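You operate a simulated robot arm through the tools that you are given. There is no shell and no other tool. Be economical: measure what you need, move in short steps, check, and stop when the job is done.

The job below is to be done with a simulated robot arm. You get a single attempt, and the scene is never put back.

JOB
Run the dirty board through the washer on Clean, then turn it off.
Fine: dial to Off; leave the board inside and the lid shut; leave the clean boards.

The check looks at the end state, three seconds after you hand in, the way a careful person would. Anything else that was tipped, shoved, dropped, spilled or broken makes it a failure. A push-on lid holds only when it is set on centred and level and pressed home; a screw cap is set on level and turned clockwise until tight.

ROBOT AND FRAMES
A 6-joint arm with a two-finger parallel gripper on a trunk, on a base that drives. Base frame: it is fixed to the floor where the robot stands at the start and does not move with it; the origin is under the middle of the robot, x ahead of it, y to its left, z up; the surface under the hand at the start is at about z = 645. Units: mm, degrees, N and s.
Its first joint turns from -166.0 to 166.0 degrees. Places, roughly: large board [750, -1000, 250]; washer dial [600, 0, 900]; washer lid [800, -100, 900]; washer well [800, -100, 800]. Payload 3.43 kg.
The TCP is the grasp point between the finger pads, 34 mm short of the fingertips. In the tool frame z runs along the fingers and y along their closing line. Largest opening 128 mm; finger width 24, thickness 12; the body of the gripper, 48 by 130 mm, starts 96 mm behind the TCP.
Orientation is that of the tool frame in the base frame, as a unit quaternion [x, y, z, w]. With the fingers straight down and closing along the base's y, the tool's x points along the base's -x, its y along +y and its z along -z.

CONTROLS
- The arm moves only by the tool arm_command. Its argument "steps" is a list of rows, each a list of 3 entries, a list of its own where there are three numbers: the turn, a rotation vector about the base's x, y, z in rad, then the shift along the base's x, y, z in mm, then the opening, from 0 (shut) to 1 (fully open). In form: [[[rx, ry, rz], [dx, dy, dz], jaw], ...]. A call has 1 to 8 rows; each row shifts and turns the commanded pose from where the row before left it. A row lasts 0.2 s, in which the tool goes at most 50 mm and 8.6 degrees; a call with a longer step from one row to the next is refused whole, and so is a gripper value outside its range. A pose out of reach is approached as far as the arm can. The call stops where the force on the tool passes 40 N (or 10 N more than at its start, if that is more) or the arm is blocked; 0.2 s more then pass. The fingers move at their own pace (about 153 mm/s each) and stop on an object; they squeeze with about 30 N. The grip force told is the motor's: it shows also when the fingers shut on nothing. Time passes only in rows, and 0.2 s behind the last, so rows that do not move let the fingers close. It gives the time, the measured TCP pose, the force on the tool (base axes), the opening and the grip force at its end, in the units of the frame above (readings bear some noise), with the torque about the TCP (base axes, N m) and any sound that the robot's microphone picked up, and new pictures: "pictures" is both (left out), scene, wrist or none.
- Cameras (640 x 400 px; columns grow to the right, rows downward): "scene" is now at [158.2, 171.6, 1224.3]; the picture's right is [-0.52, -0.85, 0.00], its down [-0.28, 0.17, -0.94] and it looks along [0.81, -0.49, -0.33] (base axes); focal length 261 px, centre (320, 200). "wrist" rides on the gripper at [76, -11, -160] in the tool frame; the picture's right is [0.15, 0.99, 0.00], its down [-0.88, 0.13, -0.46] and it looks along [-0.45, 0.07, 0.89] (tool axes); focal length 234 px, centre (320, 200). There is no depth. A picture from a camera that has moved, and an enlarged one, comes with that camera's place and axes in the base frame and with its lens.
- steer(legs): drives the robot by 1 to 6 legs, each [ahead, left, turn to the left] in mm, mm and degrees, along the robot's own axes; the way and the turn of a leg run together, so that a leg with both is an arc; at most 1500 mm and 180 degrees a leg. The arm and the cameras ride along, it lands a little off, and it stops where it bumps. It gives what a move gives, and a new picture of the scene camera.
- aim_head(pan, tilt): turns the head with the scene camera to pan (to the left, within 143 degrees either way) and tilt (down, from -29 to 69), counted from straight ahead of the robot. It gives what a move gives, and a new picture of the scene camera.
- close_up(camera, box): a new picture of the part [left, top, right, bottom] of that camera's present view, enlarged. No time passes.
- hand_in(): hands the job in; it is judged then, once.

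Work in short steps. Places have to be worked out from the pictures, the camera data and where the tool is seen: move nearer, look again, correct. Check each grasp and each placing, and mend what went wrong. You have 120 turns and 260 pictures in all, those below and enlarged ones among them. Open the gripper and draw the arm clear of the work before you hand the job in, unless the task says otherwise; then end with one line.

The tools are called as name(argument=value, ...) on one line, values as JSON. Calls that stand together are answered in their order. arm_command: Moves the arm, as the interface text tells. Its arguments: {"type":"object","properties":{"steps":{"type":"array","items":{"type":"array"}},"pictures":{"type":"string","enum":["both","scene","wrist","none"]}},"required":["steps"]} The other tools are called the same way: steer (legs) drives the base; aim_head (pan, tilt) turns the head that bears the scene camera; close_up (camera, box) takes an enlarged picture of a part of a camera's view; hand_in () hands the job in.

At the start:

```text
time: 0.0
ee_pos: [774.7, 141.1, 999.8]
orientation: [0.0, 1.0, 0.001, 0.0]
force: [0.5, 0.5, 0.4]
torque: [0.01, -0.01, 0.0]
opening: 127.8
finger_force: 0.0
robot x, y, heading: [-1.2, -3.2, 0.2]
head pan, tilt: [-31.4, 19.1]
```

scene: 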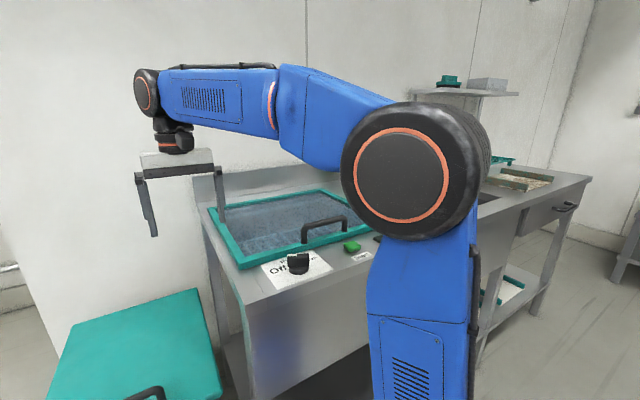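
wrist: 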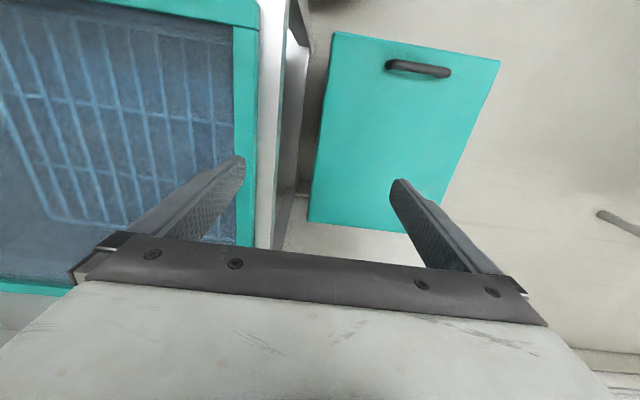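

The view shows a washer with a teal-framed lid, a dial on Off and a green button; I'll zoom in on the dial and the bench to the right.

close_up(camera="scene", box=[180, 160, 400, 300])

close_up(camera="scene", box=[400, 60, 640, 320])

aim_head(pan=-75, tilt=30)

```text
2.86 times, centred on (290, 230) of scene
camera zoom: at [158.2, 171.6, 1224.3], right [-0.52, -0.85, 0.0], down [-0.28, 0.17, -0.94], along [0.81, -0.49, -0.33], focal length 746 px, centre (406, 114)
```

zoom: 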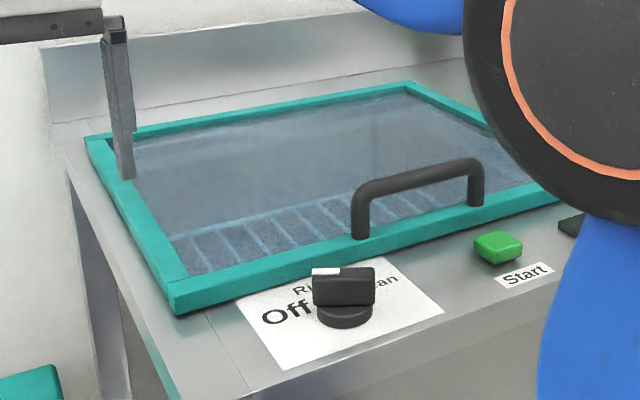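

```text
1.54 times, centred on (520, 190) of scene
camera zoom: at [158.2, 171.6, 1224.3], right [-0.52, -0.85, 0.0], down [-0.28, 0.17, -0.94], along [0.81, -0.49, -0.33], focal length 402 px, centre (12, 215)
```

zoom: 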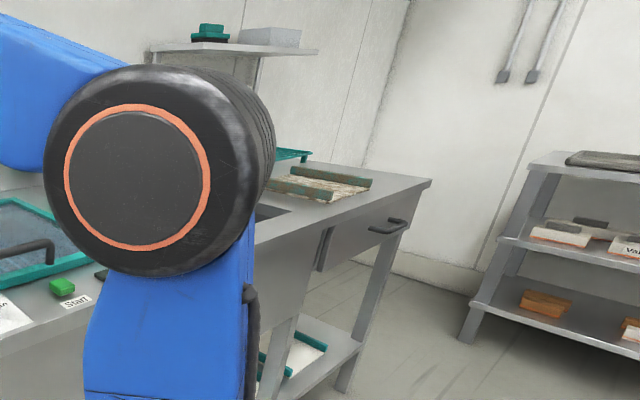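

```text
time: 1.1
ee_pos: [775.1, 141.8, 998.6]
orientation: [0.0, 1.0, 0.0, 0.0]
force: [-0.2, 0.2, 0.0]
torque: [-0.04, -0.02, 0.03]
opening: 127.9
finger_force: 0.1
robot x, y, heading: [2.6, -0.9, -0.3]
head pan, tilt: [-75.0, 30.0]
camera scene: at [102.1, 132.7, 1206.8], right [-0.97, -0.26, 0.0], down [-0.13, 0.48, -0.87], along [0.22, -0.84, -0.5], focal length 261 px, centre (320, 200)
```

scene: 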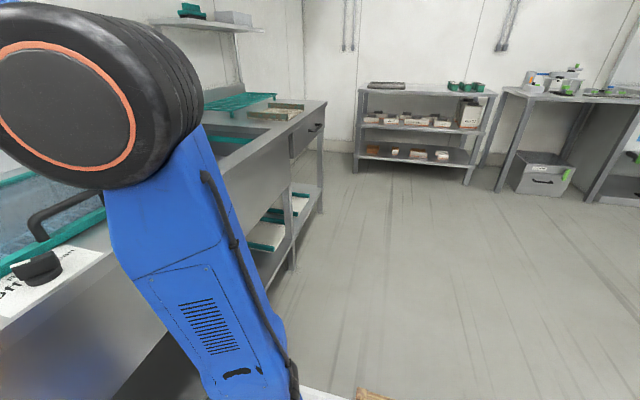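

A board lies on the bench's right end and two more are on the lower shelf; I zoom in on these.

close_up(camera="scene", box=[190, 80, 340, 290])

close_up(camera="scene", box=[350, 60, 500, 190])

arm_command(steps=[[[0, 0, 0], [-45, 0, 5], 1], [[0, 0, 0], [-45, 0, 5], 1], [[0, 0, 0], [-45, 0, 5], 1], [[0, 0, 0], [-45, 0, 5], 1], [[0, 0, 0], [-45, 0, 5], 1], [[0, 0, 0], [-45, 0, 5], 1]], pictures="both")

```text
1.90 times, centred on (265, 185) of scene
camera zoom: at [102.1, 132.7, 1206.8], right [-0.97, -0.26, 0.0], down [-0.13, 0.48, -0.87], along [0.22, -0.84, -0.5], focal length 497 px, centre (425, 229)
```

zoom: 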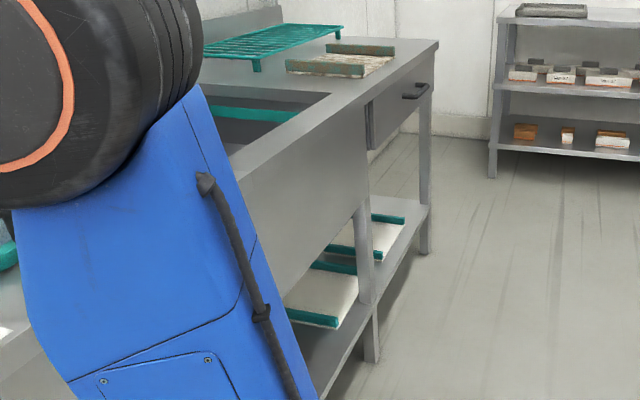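

```text
3.08 times, centred on (425, 125) of scene
camera zoom: at [102.1, 132.7, 1206.8], right [-0.97, -0.26, 0.0], down [-0.13, 0.48, -0.87], along [0.22, -0.84, -0.5], focal length 803 px, centre (-3, 431)
```

zoom: 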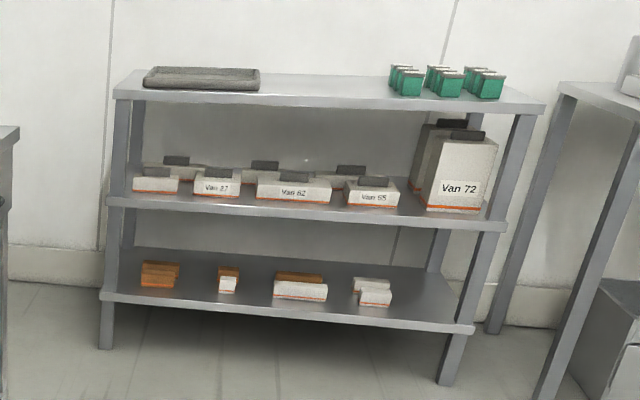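

```text
time: 2.5
ee_pos: [504.0, 142.0, 1027.9]
orientation: [0.0, 1.0, 0.0, 0.001]
force: [0.5, 1.8, -0.7]
torque: [-0.02, 0.02, 0.04]
opening: 128.0
finger_force: 0.1
robot x, y, heading: [2.1, -3.2, 0.2]
head pan, tilt: [-75.0, 30.0]
camera scene: at [102.2, 132.9, 1206.8], right [-0.97, -0.26, 0.0], down [-0.13, 0.48, -0.87], along [0.22, -0.84, -0.5], focal length 261 px, centre (320, 200)
camera wrist: at [428.9, 129.1, 1188.3], right [-0.15, 0.99, 0.0], down [0.88, 0.13, 0.46], along [0.45, 0.07, -0.89], focal length 234 px, centre (320, 200)
```

scene: 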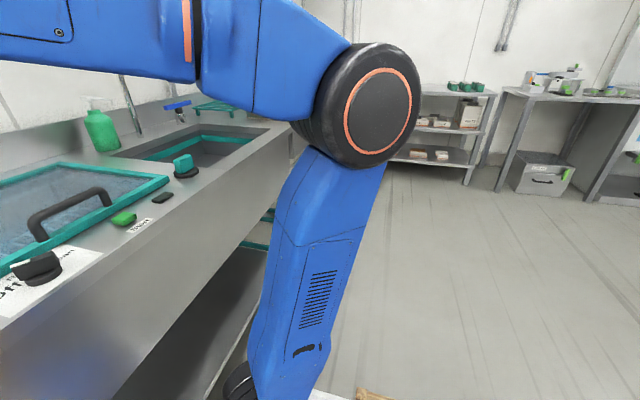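
wrist: 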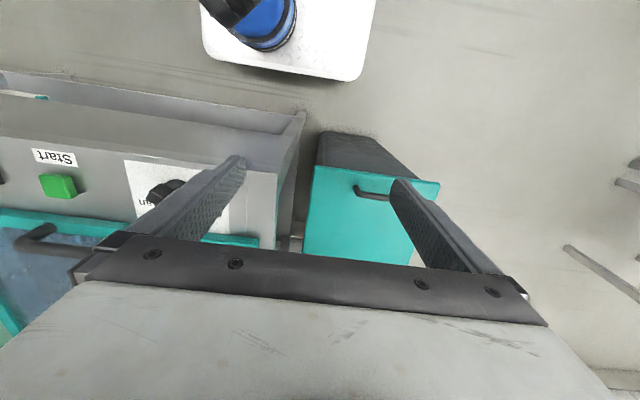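

The bench front runs along -y; before driving right I check the floor to the robot's right.

aim_head(pan=-100, tilt=60)

```text
time: 3.5
ee_pos: [503.7, 141.4, 1028.7]
orientation: [0.0, 1.0, 0.0, 0.0]
force: [-0.2, 0.1, 0.0]
torque: [-0.02, -0.03, 0.02]
opening: 128.1
finger_force: 0.0
robot x, y, heading: [2.9, -3.1, 0.1]
head pan, tilt: [-100.0, 60.0]
camera scene: at [67.0, 154.3, 1164.8], right [-0.98, 0.17, 0.0], down [0.15, 0.85, -0.5], along [-0.09, -0.49, -0.87], focal length 261 px, centre (320, 200)
```

scene: 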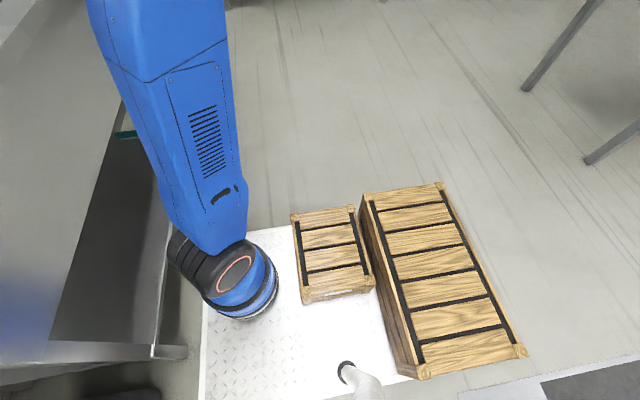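

Floor to the right is clear (crates appear to ride on the robot's base). I drive right 300 mm first to see.

steer(legs=[[0, -300, 0]])

```text
time: 5.5
ee_pos: [504.3, -158.2, 1028.2]
orientation: [0.0, 1.0, 0.0, 0.0]
force: [0.3, 0.5, 0.3]
torque: [0.0, -0.03, -0.01]
opening: 128.1
finger_force: 0.1
robot x, y, heading: [1.4, -303.8, -0.0]
head pan, tilt: [-100.0, 60.0]
camera scene: at [67.0, -145.4, 1164.7], right [-0.98, 0.17, 0.0], down [0.15, 0.85, -0.5], along [-0.09, -0.49, -0.87], focal length 261 px, centre (320, 200)
```

scene: 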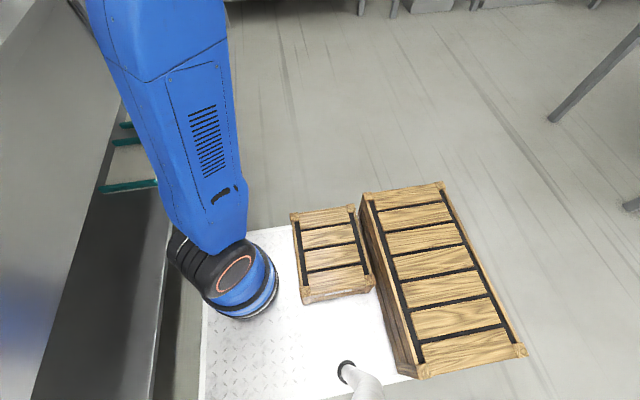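

Crates ride along, so the floor is free. I drive 350 more to the right and look at the bench.

steer(legs=[[0, -350, 0]])

aim_head(pan=-45, tilt=35)

aim_head(pan=0, tilt=35)

arm_command(steps=[[[0, 0, 0], [0, 0, 0], 1]], pictures="wrist")

```text
time: 7.8
ee_pos: [502.9, -512.2, 1028.6]
orientation: [0.001, 1.0, 0.001, 0.0]
force: [0.6, -0.7, -1.0]
torque: [-0.02, -0.02, -0.01]
opening: 127.8
finger_force: 0.1
robot x, y, heading: [-2.6, -650.3, -0.1]
head pan, tilt: [-100.0, 60.0]
camera scene: at [67.1, -498.2, 1164.7], right [-0.98, 0.17, 0.0], down [0.15, 0.85, -0.5], along [-0.09, -0.49, -0.87], focal length 261 px, centre (320, 200)
```

scene: 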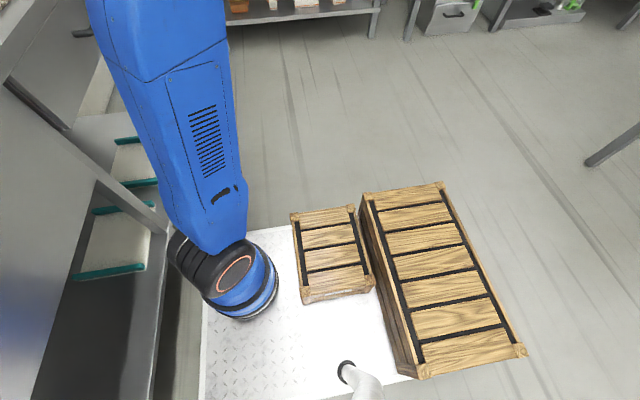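

```text
time: 9.0
ee_pos: [504.6, -511.5, 1028.0]
orientation: [0.002, 1.0, 0.0, 0.0]
force: [-0.2, 0.0, 0.4]
torque: [-0.02, -0.02, 0.03]
opening: 127.6
finger_force: 0.1
robot x, y, heading: [0.3, -654.7, 0.1]
head pan, tilt: [-45.0, 35.0]
camera scene: at [140.9, -495.0, 1199.0], right [-0.71, -0.71, 0.0], down [-0.41, 0.41, -0.82], along [0.58, -0.58, -0.57], focal length 261 px, centre (320, 200)
```

scene: 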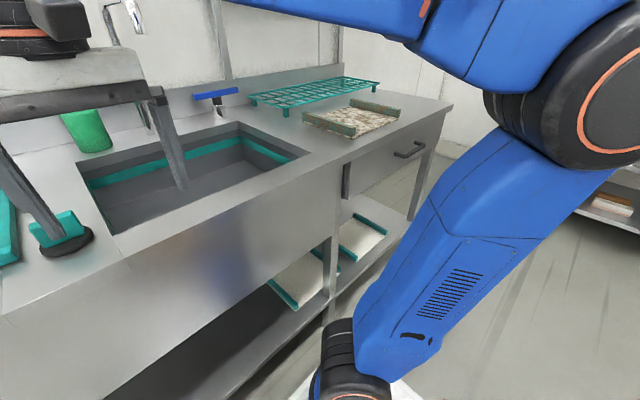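

```text
time: 10.1
ee_pos: [505.4, -512.5, 1029.0]
orientation: [0.0, 1.0, 0.0, 0.0]
force: [-0.4, -0.4, -0.8]
torque: [0.02, 0.05, -0.03]
opening: 127.8
finger_force: 0.0
robot x, y, heading: [0.5, -653.3, -0.2]
head pan, tilt: [0.0, 35.0]
camera scene: at [166.9, -432.8, 1199.0], right [0.0, -1.0, 0.0], down [-0.57, 0.0, -0.82], along [0.82, 0.0, -0.57], focal length 261 px, centre (320, 200)
```

scene: 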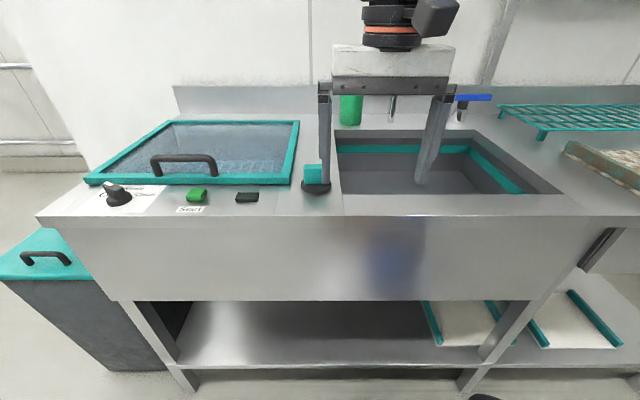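

```text
time: 10.5
ee_pos: [504.5, -511.9, 1028.6]
orientation: [0.001, 1.0, 0.0, 0.001]
force: [0.8, 0.2, 0.0]
torque: [0.01, 0.02, 0.0]
opening: 128.3
finger_force: 0.0
robot x, y, heading: [0.5, -654.6, 0.2]
head pan, tilt: [0.0, 35.0]
camera wrist: at [429.1, -524.4, 1188.5], right [-0.14, 0.99, 0.0], down [0.88, 0.13, 0.46], along [0.45, 0.07, -0.89], focal length 234 px, centre (320, 200)
```

wrist: 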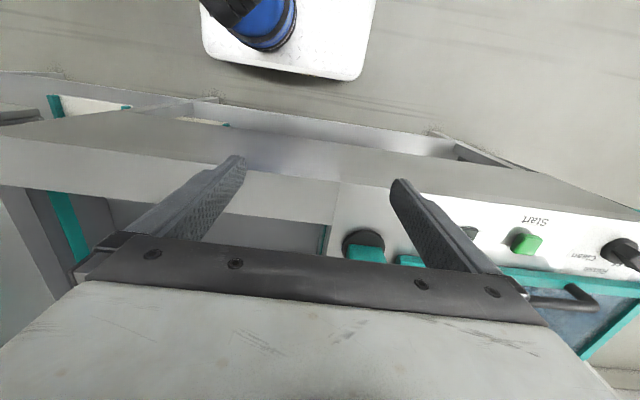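

Boards on the shelf look white; the one on top looks soiled. Zooming to make sure.

close_up(camera="scene", box=[400, 280, 640, 380])

aim_head(pan=-45, tilt=35)

close_up(camera="scene", box=[240, 70, 460, 210])

```text
2.67 times, centred on (520, 330) of scene
camera zoom: at [166.9, -432.7, 1199.0], right [0.0, -1.0, 0.0], down [-0.57, 0.0, -0.82], along [0.82, 0.0, -0.57], focal length 696 px, centre (-213, -147)
```

zoom: 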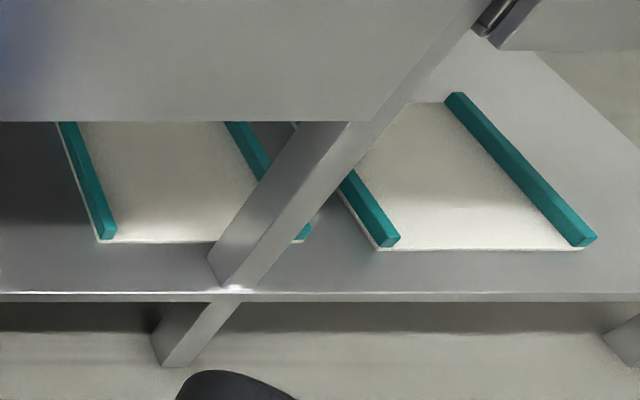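

```text
time: 11.7
ee_pos: [504.0, -511.7, 1028.8]
orientation: [0.0, 1.0, -0.001, 0.0]
force: [0.4, 1.5, 0.2]
torque: [-0.01, -0.01, -0.03]
opening: 127.8
finger_force: 0.1
robot x, y, heading: [2.8, -656.5, -0.1]
head pan, tilt: [-45.0, 35.0]
camera scene: at [141.0, -494.9, 1199.0], right [-0.71, -0.71, 0.0], down [-0.41, 0.41, -0.82], along [0.58, -0.58, -0.57], focal length 261 px, centre (320, 200)
```

scene: 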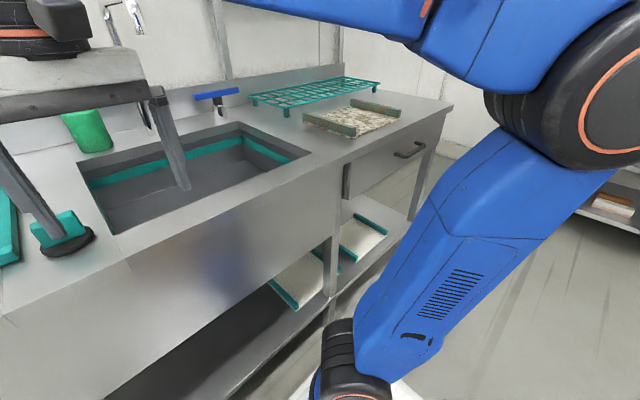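

```text
2.86 times, centred on (350, 140) of scene
camera zoom: at [141.0, -494.9, 1199.0], right [-0.71, -0.71, 0.0], down [-0.41, 0.41, -0.82], along [0.58, -0.58, -0.57], focal length 746 px, centre (234, 371)
```

zoom: 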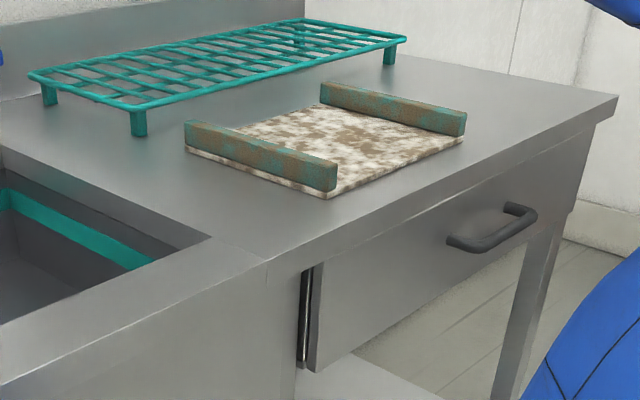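

The soiled board is the one on top at the bench's right end. First the lid must be opened, so I go back left to the washer and look at it.

steer(legs=[[0, 400, 0]])

aim_head(pan=0, tilt=40)

close_up(camera="scene", box=[180, 60, 460, 235])

```text
time: 14.2
ee_pos: [505.3, -113.0, 1028.6]
orientation: [0.0, 1.0, 0.0, -0.001]
force: [0.9, -1.2, 0.2]
torque: [0.01, 0.0, -0.02]
opening: 128.0
finger_force: 0.0
robot x, y, heading: [-1.1, -253.8, -0.1]
head pan, tilt: [-45.0, 35.0]
camera scene: at [141.3, -96.0, 1199.0], right [-0.71, -0.71, 0.0], down [-0.41, 0.41, -0.82], along [0.58, -0.58, -0.57], focal length 261 px, centre (320, 200)
```

scene: 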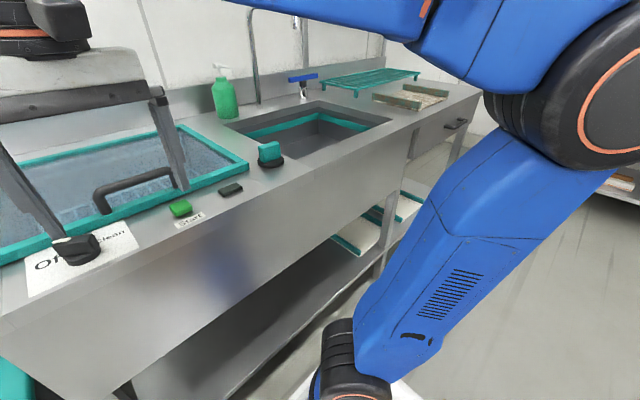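

```text
time: 15.3
ee_pos: [505.3, -114.5, 1029.6]
orientation: [0.0, 1.0, 0.0, 0.0]
force: [-0.6, -0.1, 0.2]
torque: [0.0, 0.01, 0.0]
opening: 128.0
finger_force: 0.1
robot x, y, heading: [-0.5, -257.4, 0.1]
head pan, tilt: [0.0, 40.0]
camera scene: at [164.1, -33.8, 1191.5], right [0.0, -1.0, 0.0], down [-0.64, 0.0, -0.77], along [0.77, 0.0, -0.64], focal length 261 px, centre (320, 200)
```

scene: 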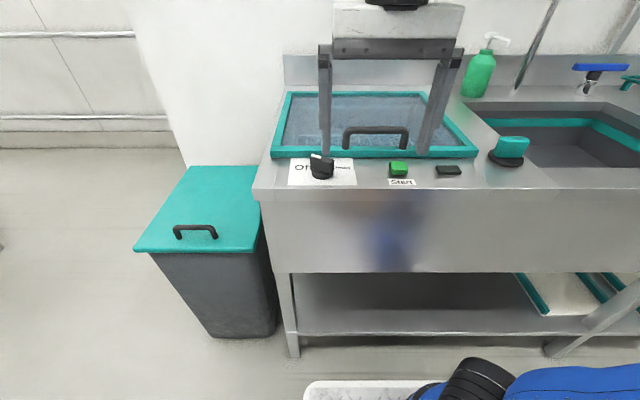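

```text
2.29 times, centred on (320, 148) of scene
camera zoom: at [164.1, -33.8, 1191.5], right [0.0, -1.0, 0.0], down [-0.64, 0.0, -0.77], along [0.77, 0.0, -0.64], focal length 597 px, centre (320, 320)
```

zoom: 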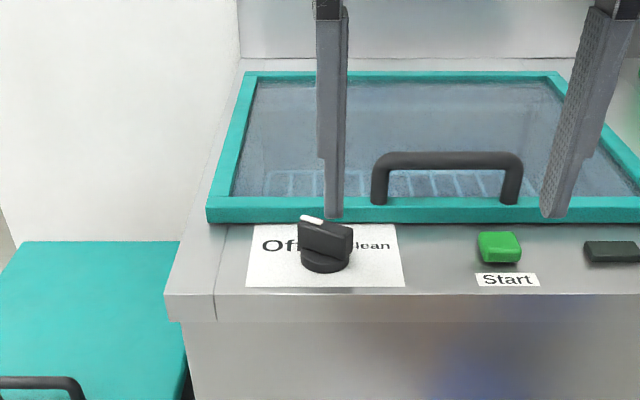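

The lid spans about x 648–1055, y 69…-365, its handle near (665,-148,955); hinge likely at the back. I drive a little nearer and turn the tool so that the fingers close along x.

steer(legs=[[70, 0, 0]])

arm_command(steps=[[[0, 0, 0.145], [0, -4, 0], 0.6], [[0, 0, 0.145], [0, -4, 0], 0.6], [[0, 0, 0.145], [0, -4, 0], 0.6], [[0, 0, 0.145], [0, -4, 0], 0.6], [[0, 0, 0.145], [0, -4, 0], 0.6], [[0, 0, 0.145], [0, -4, 0], 0.6], [[0, 0, 0.145], [0, -4, 0], 0.6]], pictures="none")

arm_command(steps=[[[0, 0, 0.139], [0, 0, 0], 0.6], [[0, 0, 0.139], [0, 0, 0], 0.6], [[0, 0, 0.139], [0, 0, 0], 0.6], [[0, 0, 0.139], [0, 0, 0], 0.6], [[0, 0, 0], [0, 0, 0], 0.6]])

```text
time: 16.3
ee_pos: [575.2, -112.9, 1029.5]
orientation: [0.001, 1.0, 0.0, -0.001]
force: [-0.2, -0.4, -0.4]
torque: [-0.01, -0.02, -0.01]
opening: 127.9
finger_force: 0.0
robot x, y, heading: [67.5, -252.1, 0.2]
head pan, tilt: [0.0, 40.0]
camera scene: at [233.9, -33.9, 1191.5], right [0.0, -1.0, 0.0], down [-0.64, 0.0, -0.77], along [0.77, 0.0, -0.64], focal length 261 px, centre (320, 200)
```

scene: 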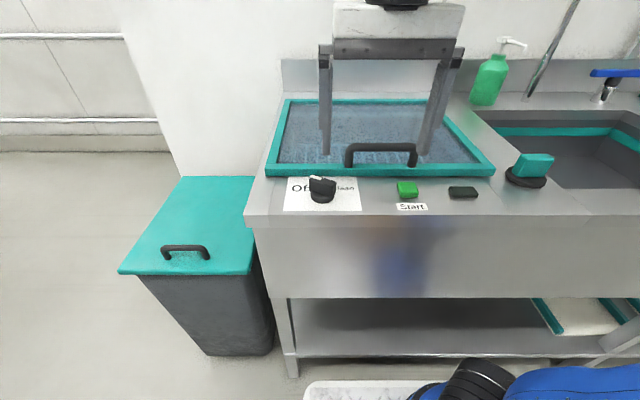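

```text
time: 17.9
ee_pos: [575.9, -142.0, 1028.8]
orientation: [-0.488, 0.873, 0.001, 0.0]
force: [0.0, 0.0, -0.2]
torque: [-0.01, 0.01, 0.0]
opening: 76.7
finger_force: 0.1
robot x, y, heading: [68.9, -254.8, 0.1]
head pan, tilt: [0.0, 40.0]
```

```text
time: 19.1
ee_pos: [575.2, -141.4, 1028.4]
orientation: [-0.706, 0.708, -0.001, 0.0]
force: [-0.4, 0.3, 0.4]
torque: [0.03, 0.03, -0.04]
opening: 77.0
finger_force: 0.0
robot x, y, heading: [70.2, -258.5, 0.1]
head pan, tilt: [0.0, 40.0]
camera scene: at [233.9, -33.9, 1191.5], right [0.0, -1.0, 0.0], down [-0.64, 0.0, -0.77], along [0.77, 0.0, -0.64], focal length 261 px, centre (320, 200)
camera wrist: at [586.2, -218.3, 1188.4], right [-0.99, -0.15, 0.0], down [-0.13, 0.88, 0.46], along [-0.07, 0.45, -0.89], focal length 234 px, centre (320, 200)
```

scene: 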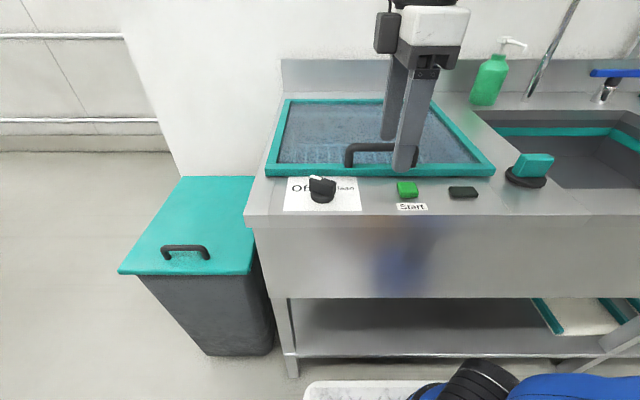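
wrist: 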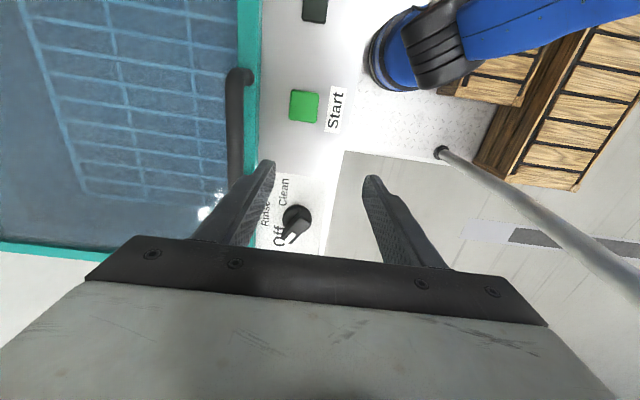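

The handle bar runs along y at about x=660, z≈955. Moving above it and lowering with fingers either side.

arm_command(steps=[[[0, 0, 0], [43, -4, 0], 0.5], [[0, 0, 0], [43, -4, 0], 0.5], [[0, 0, 0], [0, 0, -25], 0.5], [[0, 0, 0], [0, 0, -25], 0.5], [[0, 0, 0], [0, 0, -22], 0.5], [[0, 0, 0], [0, 0, 0], 0.5]])

```text
time: 20.5
ee_pos: [660.2, -150.8, 956.5]
orientation: [-0.707, 0.708, 0.0, 0.0]
force: [0.7, 0.1, 0.3]
torque: [0.01, 0.0, 0.03]
opening: 63.7
finger_force: 0.0
robot x, y, heading: [68.2, -251.8, -0.1]
head pan, tilt: [0.0, 40.0]
camera scene: at [233.9, -33.9, 1191.5], right [0.0, -1.0, 0.0], down [-0.64, 0.0, -0.77], along [0.77, 0.0, -0.64], focal length 261 px, centre (320, 200)
camera wrist: at [672.0, -226.8, 1116.6], right [-0.99, -0.15, 0.0], down [-0.13, 0.88, 0.46], along [-0.07, 0.45, -0.89], focal length 234 px, centre (320, 200)
```

scene: 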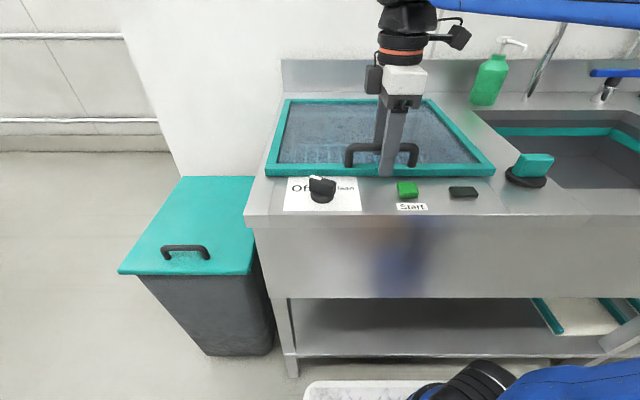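
wrist: 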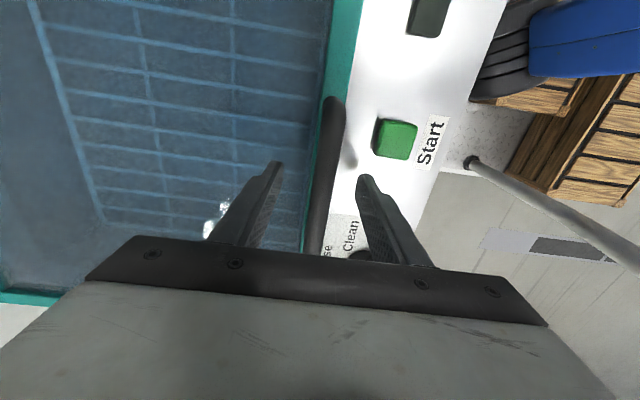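

The bar lies between the fingers. I close on it.

arm_command(steps=[[[0, 0, 0], [0, 0, 0], 0], [[0, 0, 0], [0, 0, 0], 0], [[0, 0, 0], [0, 0, 0], 0]], pictures="none")

arm_command(steps=[[[0, 0, 0], [0, 0, 10], 0], [[0, 0, 0], [1, 0, 15], 0], [[0, 0, 0], [1, 0, 15], 0]])

```text
time: 21.3
ee_pos: [660.3, -149.4, 957.2]
orientation: [0.707, -0.707, 0.0, 0.0]
force: [-16.1, 0.1, -3.2]
torque: [0.08, 0.12, 0.05]
opening: 15.6
finger_force: 45.1
robot x, y, heading: [69.6, -253.5, -0.1]
head pan, tilt: [0.0, 40.0]
```

```text
time: 22.3
ee_pos: [666.5, -149.5, 995.8]
orientation: [-0.707, 0.708, -0.002, 0.0]
force: [13.7, -1.4, -6.2]
torque: [-0.01, -0.03, 0.2]
opening: 15.8
finger_force: 44.8
robot x, y, heading: [69.7, -257.0, -0.3]
head pan, tilt: [0.0, 40.0]
stopped in row 3: the force on the tool passed its limit at 41 N (the readings are from after the stop); the commanded pose is now the measured one
camera scene: at [235.4, -34.1, 1191.4], right [0.0, -1.0, 0.0], down [-0.64, 0.0, -0.77], along [0.77, 0.0, -0.64], focal length 261 px, centre (320, 200)
camera wrist: at [677.5, -226.4, 1155.9], right [-0.99, -0.14, 0.0], down [-0.13, 0.88, 0.45], along [-0.06, 0.45, -0.89], focal length 234 px, centre (320, 200)
```

scene: 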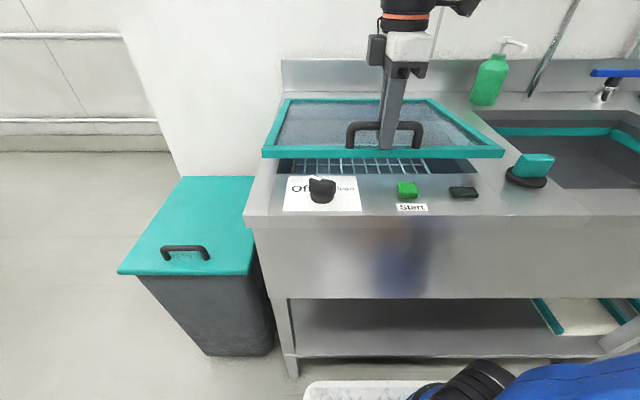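
wrist: 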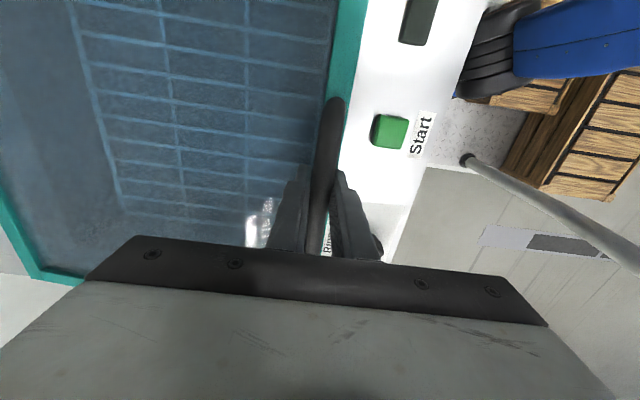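

The lid is hinged at the back and rises with the handle. I follow the arc around the hinge (about x=1055, z=900, radius 399).

arm_command(steps=[[[0, 0, 0], [6.6, 0, 23.5], 0], [[0, 0, 0], [8, 0, 23], 0], [[0, 0, 0], [9.3, 0, 22.5], 0], [[0, 0, 0], [10.8, 0, 21.9], 0]], pictures="scene")

```text
time: 23.3
ee_pos: [699.8, -149.5, 1086.8]
orientation: [-0.706, 0.708, -0.001, 0.0]
force: [-3.7, -11.2, -5.0]
torque: [0.38, 0.18, 0.18]
opening: 15.8
finger_force: 45.3
robot x, y, heading: [69.2, -256.1, -0.2]
head pan, tilt: [0.0, 40.0]
camera scene: at [234.5, -34.6, 1191.6], right [0.0, -1.0, 0.0], down [-0.64, 0.0, -0.77], along [0.77, 0.0, -0.64], focal length 261 px, centre (320, 200)
```

scene: 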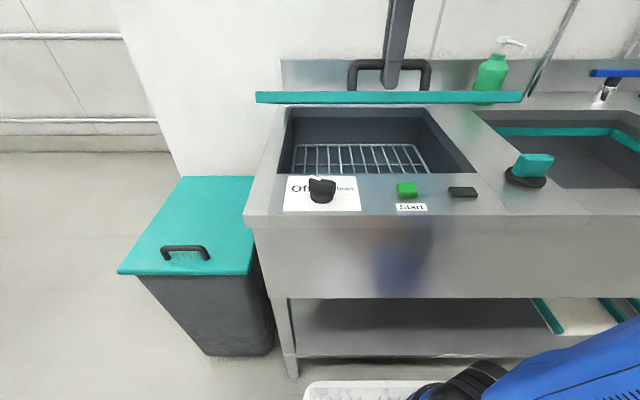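

Good; continuing the arc, while the grip holds.

arm_command(steps=[[[0, 0, 0], [12, 0, 21.2], 0], [[0, 0, 0], [13.4, 0, 20.4], 0], [[0, 0, 0], [14.5, 0, 19.5], 0], [[0, 0, 0], [15.5, 0, 18.6], 0], [[0, 0, 0], [16.7, 0, 17.6], 0], [[0, 0, 0], [17.7, 0, 16.5], 0]], pictures="scene")

```text
time: 24.5
ee_pos: [763.5, -149.8, 1177.5]
orientation: [-0.707, 0.708, -0.003, 0.005]
force: [-13.1, -0.2, 11.0]
torque: [-0.5, -0.06, -0.07]
opening: 15.7
finger_force: 45.1
out of reach, approached as far as the arm can: row 5, 6
robot x, y, heading: [68.6, -252.0, -0.2]
head pan, tilt: [0.0, 40.0]
stopped in row 6: the force on the tool passed its limit at 49 N (the readings are from after the stop); the commanded pose is now the measured one
camera scene: at [233.3, -33.9, 1191.6], right [0.0, -1.0, 0.0], down [-0.64, 0.0, -0.77], along [0.77, 0.0, -0.64], focal length 261 px, centre (320, 200)
```

scene: 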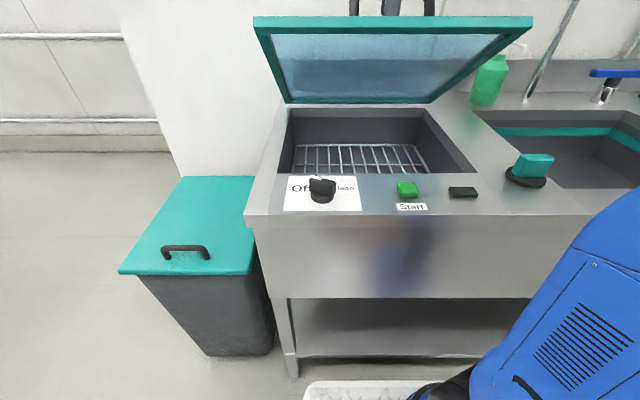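

The arm runs out of reach at about 36° lid angle. I lower the lid to a small angle to test harmlessly whether it stays by itself.

arm_command(steps=[[[0, 0, 0], [-16, 0, -18], 0], [[0, 0, 0], [-15, 0, -19], 0], [[0, 0, 0], [-13.4, 0, -20.4], 0], [[0, 0, 0], [-12, 0, -21.2], 0], [[0, 0, 0], [-10.8, 0, -22], 0], [[0, 0, 0], [-9.3, 0, -22.5], 0], [[0, 0, 0], [-8, 0, -23], 0]], pictures="scene")

```text
time: 25.6
ee_pos: [702.4, -149.7, 1090.0]
orientation: [0.707, -0.707, 0.001, -0.005]
force: [-19.4, 0.6, 4.6]
torque: [-0.02, 0.29, -0.08]
opening: 15.8
finger_force: 44.7
robot x, y, heading: [66.4, -251.5, -0.2]
head pan, tilt: [0.0, 40.0]
stopped in row 5: the force on the tool passed its limit at 43 N (the readings are from after the stop); the commanded pose is now the measured one
camera scene: at [233.0, -33.9, 1191.6], right [0.0, -1.0, 0.0], down [-0.64, 0.0, -0.77], along [0.77, 0.0, -0.64], focal length 261 px, centre (320, 200)
```

scene: 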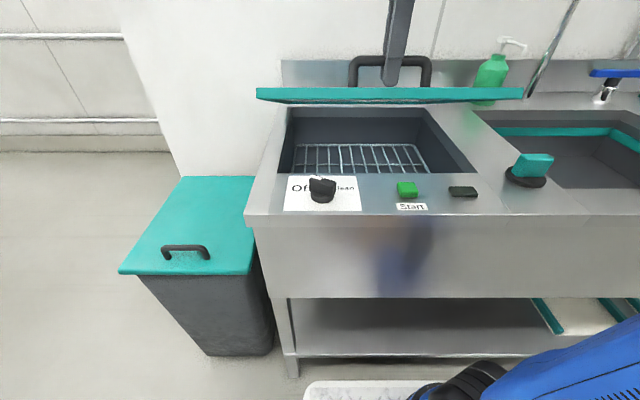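

Circle fit gives the hinge at x≈1053, z≈907, R≈396. Lower further then release slowly.

arm_command(steps=[[[0, 0, 0], [-10, 0, -22], 0], [[0, 0, 0], [-9, 0, -22.5], 0], [[0, 0, 0], [-8, 0, -23], 0], [[0, 0, 0], [-6, 0, -23], 0], [[0, 0, 0], [0, 0, 0], 0]], pictures="none")

arm_command(steps=[[[0, 0, 0], [0, 0, 0], 0.25], [[0, 0, 0], [0, 0, 0], 0.25], [[0, 0, 0], [0, 0, 0], 0.25]], pictures="both")

```text
time: 26.3
ee_pos: [680.8, -149.0, 1043.6]
orientation: [0.708, -0.706, 0.001, -0.005]
force: [-19.3, 1.1, 0.4]
torque: [0.09, 0.19, -0.14]
opening: 15.6
finger_force: 45.2
robot x, y, heading: [69.0, -253.6, -0.2]
head pan, tilt: [0.0, 40.0]
stopped in row 3: the force on the tool passed its limit at 42 N (the readings are from after the stop); the commanded pose is now the measured one
```

```text
time: 27.1
ee_pos: [682.9, -149.3, 1043.5]
orientation: [-0.707, 0.707, -0.001, 0.005]
force: [-0.5, -0.5, 0.1]
torque: [0.0, -0.02, -0.02]
opening: 32.1
finger_force: 0.1
robot x, y, heading: [69.7, -252.5, 0.1]
head pan, tilt: [0.0, 40.0]
camera scene: at [233.7, -33.9, 1191.5], right [0.0, -1.0, 0.0], down [-0.64, 0.0, -0.77], along [0.77, 0.0, -0.64], focal length 261 px, centre (320, 200)
camera wrist: at [693.4, -227.3, 1202.8], right [-0.99, -0.15, -0.01], down [-0.13, 0.88, 0.46], along [-0.06, 0.46, -0.89], focal length 234 px, centre (320, 200)
```

scene: 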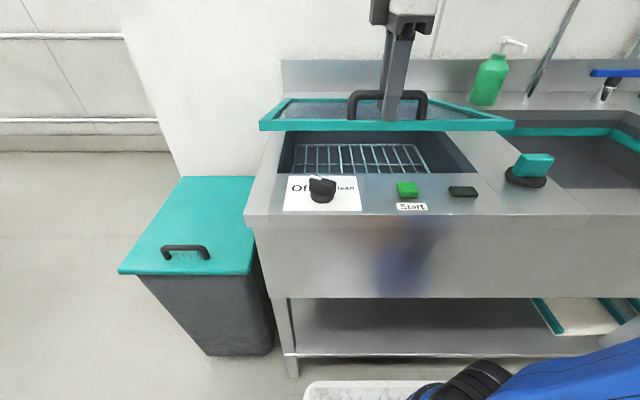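
wrist: 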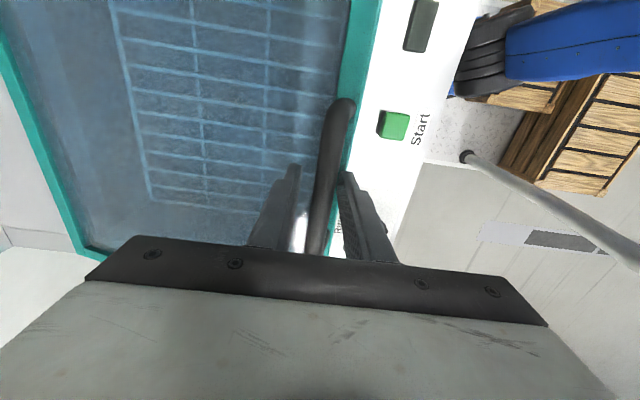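

The lid stays where it is released (friction hinge). I regrip and lift it as far as the arm reaches, then will push it from beneath.

arm_command(steps=[[[0, 0, 0], [0, 0, 0], 0], [[0, 0, 0], [0, 0, 0], 0], [[0, 0, 0], [8.9, 0, 22.3], 0], [[0, 0, 0], [10.2, 0, 21.8], 0], [[0, 0, 0], [11.6, 0, 21.1], 0], [[0, 0, 0], [12.9, 0, 20.3], 0], [[0, 0, 0], [14, 0, 19.6], 0], [[0, 0, 0], [13.2, 0, 15.6], 0]], pictures="none")

arm_command(steps=[[[0, 0, 0], [0, 0, 0], 0.3], [[0, 0, 0], [0, 0, 0], 0.3], [[0, 0, 0], [0, 0, 0], 0.3]], pictures="scene")

```text
time: 28.9
ee_pos: [753.5, -150.5, 1164.5]
orientation: [0.708, -0.706, 0.002, -0.004]
force: [-12.6, 3.9, 5.7]
torque: [0.43, -0.01, -0.1]
opening: 15.8
finger_force: 45.2
robot x, y, heading: [70.0, -254.7, 0.1]
head pan, tilt: [0.0, 40.0]
```

```text
time: 29.7
ee_pos: [754.2, -150.1, 1162.4]
orientation: [0.707, -0.707, 0.002, -0.005]
force: [0.9, 0.4, 0.0]
torque: [0.0, 0.0, 0.01]
opening: 38.3
finger_force: 0.1
robot x, y, heading: [69.6, -252.9, -0.3]
head pan, tilt: [0.0, 40.0]
camera scene: at [233.6, -33.9, 1191.5], right [0.0, -1.0, 0.0], down [-0.64, 0.0, -0.77], along [0.77, 0.0, -0.64], focal length 261 px, centre (320, 200)
```

scene: 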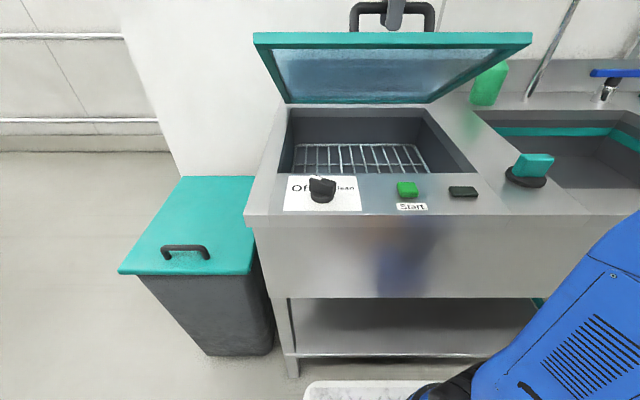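

The lid holds at about 36°. I tilt the tool back about the bar and withdraw it from the handle.

arm_command(steps=[[[0, -0.12, 0], [0, 0, 0], 0.3], [[0, -0.12, 0], [0, 0, 0], 0.3], [[0, -0.12, 0], [0, 0, 0], 0.3], [[0, 0, 0], [-7, 0, 18.5], 0.3], [[0, 0, 0], [-7, 0, 18.5], 0.3], [[0, 0, 0], [-10, 0, 24], 0.3]], pictures="both")

```text
time: 31.1
ee_pos: [730.8, -150.0, 1225.6]
orientation: [0.695, -0.695, 0.128, -0.131]
force: [0.2, 0.2, 0.3]
torque: [-0.02, 0.04, 0.0]
opening: 38.4
finger_force: 0.1
robot x, y, heading: [69.0, -255.1, 0.2]
head pan, tilt: [0.0, 40.0]
camera scene: at [233.7, -33.9, 1191.5], right [0.0, -1.0, 0.0], down [-0.64, 0.0, -0.77], along [0.77, 0.0, -0.64], focal length 261 px, centre (320, 200)
camera wrist: at [683.6, -227.2, 1378.3], right [-0.92, -0.15, -0.36], down [-0.29, 0.88, 0.38], along [0.26, 0.46, -0.85], focal length 234 px, centre (320, 200)
```

scene: 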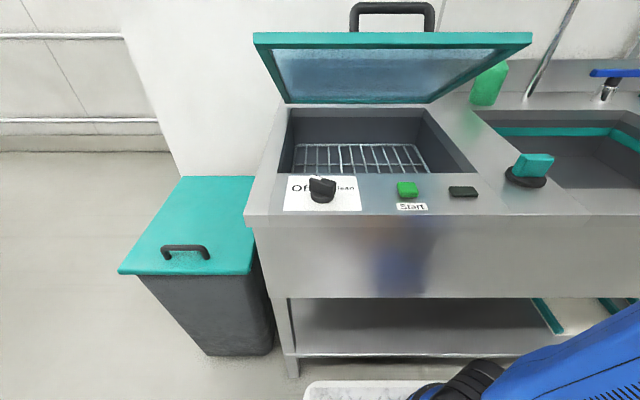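
wrist: 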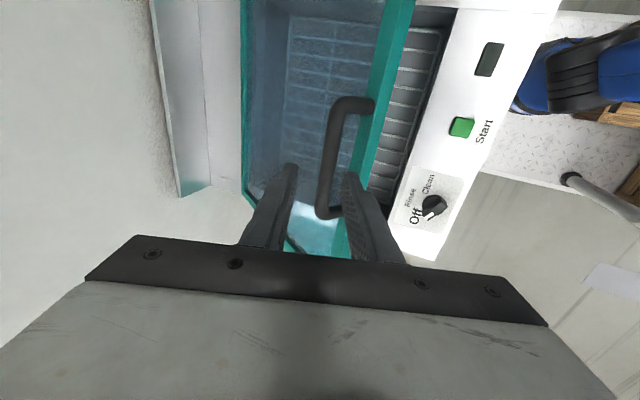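

Free of the handle. I draw back, close the fingers, and pitch the tool to horizontal.

arm_command(steps=[[[0, 0, 0], [-45, 0, 10], 0.3], [[0, 0, 0], [-45, 0, 0], 0], [[0, -0.14, 0], [-40, 0, -20], 0], [[0, -0.14, 0], [-20, 0, -30], 0], [[0, -0.14, 0], [0, 0, -35], 0], [[0, -0.14, 0], [0, 0, -35], 0], [[0, -0.14, 0], [0, 0, -30], 0], [[0, -0.14, 0], [0, 0, 0], 0]], pictures="none")

arm_command(steps=[[[0, -0.14, 0], [0, 0, 0], 0], [[0, -0.14, 0], [0, 0, 0], 0], [[0, -0.07, 0], [0, 0, 0], 0], [[0, 0, 0], [0, 0, 0], 0]], pictures="both")

```text
time: 32.9
ee_pos: [580.5, -148.6, 1085.3]
orientation: [0.583, -0.58, 0.401, -0.404]
force: [-0.6, -0.8, -0.4]
torque: [0.0, -0.01, -0.01]
opening: 0.1
finger_force: 30.2
robot x, y, heading: [71.0, -253.8, 0.1]
head pan, tilt: [0.0, 40.0]
```

```text
time: 33.9
ee_pos: [580.0, -150.3, 1084.7]
orientation: [0.504, -0.502, 0.495, -0.498]
force: [0.1, -0.5, -0.6]
torque: [-0.02, -0.01, -0.01]
opening: 0.0
finger_force: 30.1
robot x, y, heading: [70.8, -252.6, 0.2]
head pan, tilt: [0.0, 40.0]
camera scene: at [233.6, -33.9, 1191.5], right [0.0, -1.0, 0.0], down [-0.64, 0.0, -0.77], along [0.77, 0.0, -0.64], focal length 261 px, centre (320, 200)
camera wrist: at [421.1, -227.4, 1098.2], right [-0.01, -0.15, -0.99], down [-0.46, 0.88, -0.13], along [0.89, 0.46, -0.08], focal length 234 px, centre (320, 200)
```

scene: 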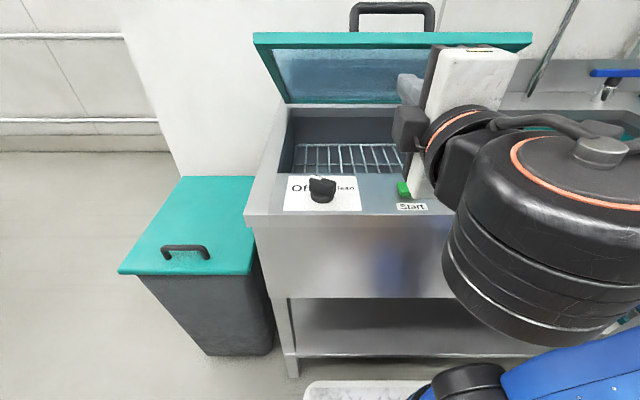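
wrist: 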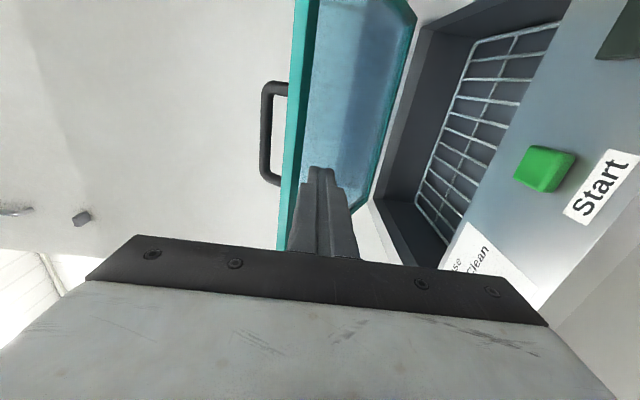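

Horizontal and clear beneath the lid line. I go in under the lid's front and start pushing it up along its arc.

arm_command(steps=[[[0, 0, 0], [40, 0, 0], 0], [[0, 0, 0], [40, 0, 0], 0], [[0, 0, 0], [40, 0, 0], 0], [[0, 0, 0], [35, 0, 5], 0], [[0, 0, 0], [0, 0, 27], 0], [[0, 0, 0], [21, 0, 25], 0], [[0, 0, 0], [23, 0, 21], 0]], pictures="scene")

```text
time: 35.5
ee_pos: [779.5, -150.2, 1163.0]
orientation: [0.505, -0.502, 0.495, -0.498]
force: [-2.1, -1.7, -3.8]
torque: [0.09, 0.11, -0.06]
opening: 0.2
finger_force: 30.0
robot x, y, heading: [70.0, -252.8, -0.0]
head pan, tilt: [0.0, 40.0]
camera scene: at [233.6, -34.0, 1191.5], right [0.0, -1.0, 0.0], down [-0.64, 0.0, -0.77], along [0.77, 0.0, -0.64], focal length 261 px, centre (320, 200)
```

scene: 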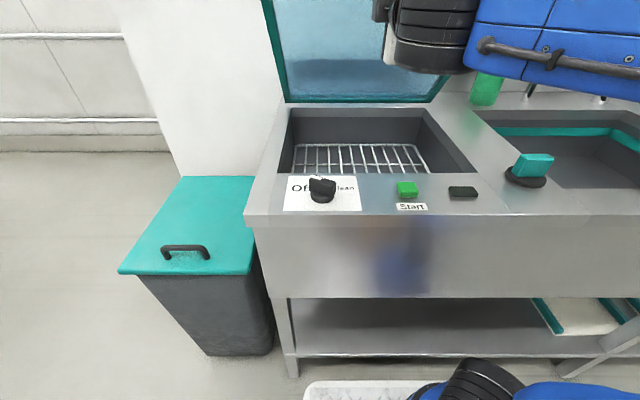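

It is opening with little force. Continuing the arc.

arm_command(steps=[[[0, 0, 0], [24, 0, 20], 0], [[0, 0, 0], [26, 0, 18], 0], [[0, 0, 0], [27, 0, 15], 0], [[0, 0, 0], [29, 0, 13], 0], [[0, 0, 0], [29, 0, 11], 0], [[0, 0, 0], [30, 0, 8], 0], [[0, 0, 0], [32, 0, 5], 0]], pictures="scene")

```text
time: 37.1
ee_pos: [975.7, -150.2, 1255.1]
orientation: [0.504, -0.501, 0.496, -0.499]
force: [-1.3, -0.2, 0.3]
torque: [-0.02, 0.02, -0.04]
opening: 0.0
finger_force: 30.3
robot x, y, heading: [69.4, -256.2, 0.1]
head pan, tilt: [0.0, 40.0]
camera scene: at [233.4, -34.0, 1191.5], right [0.0, -1.0, 0.0], down [-0.64, 0.0, -0.77], along [0.77, 0.0, -0.64], focal length 261 px, centre (320, 200)
```

scene: 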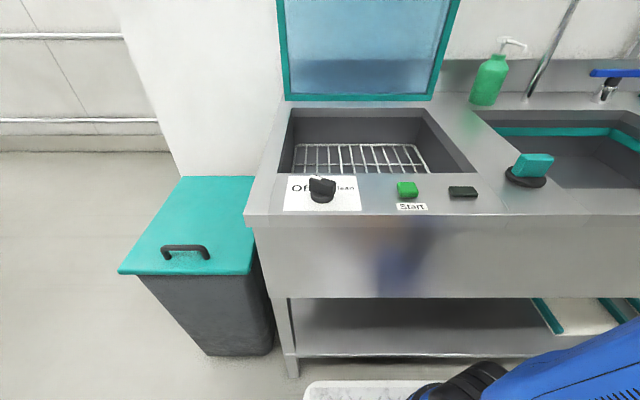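

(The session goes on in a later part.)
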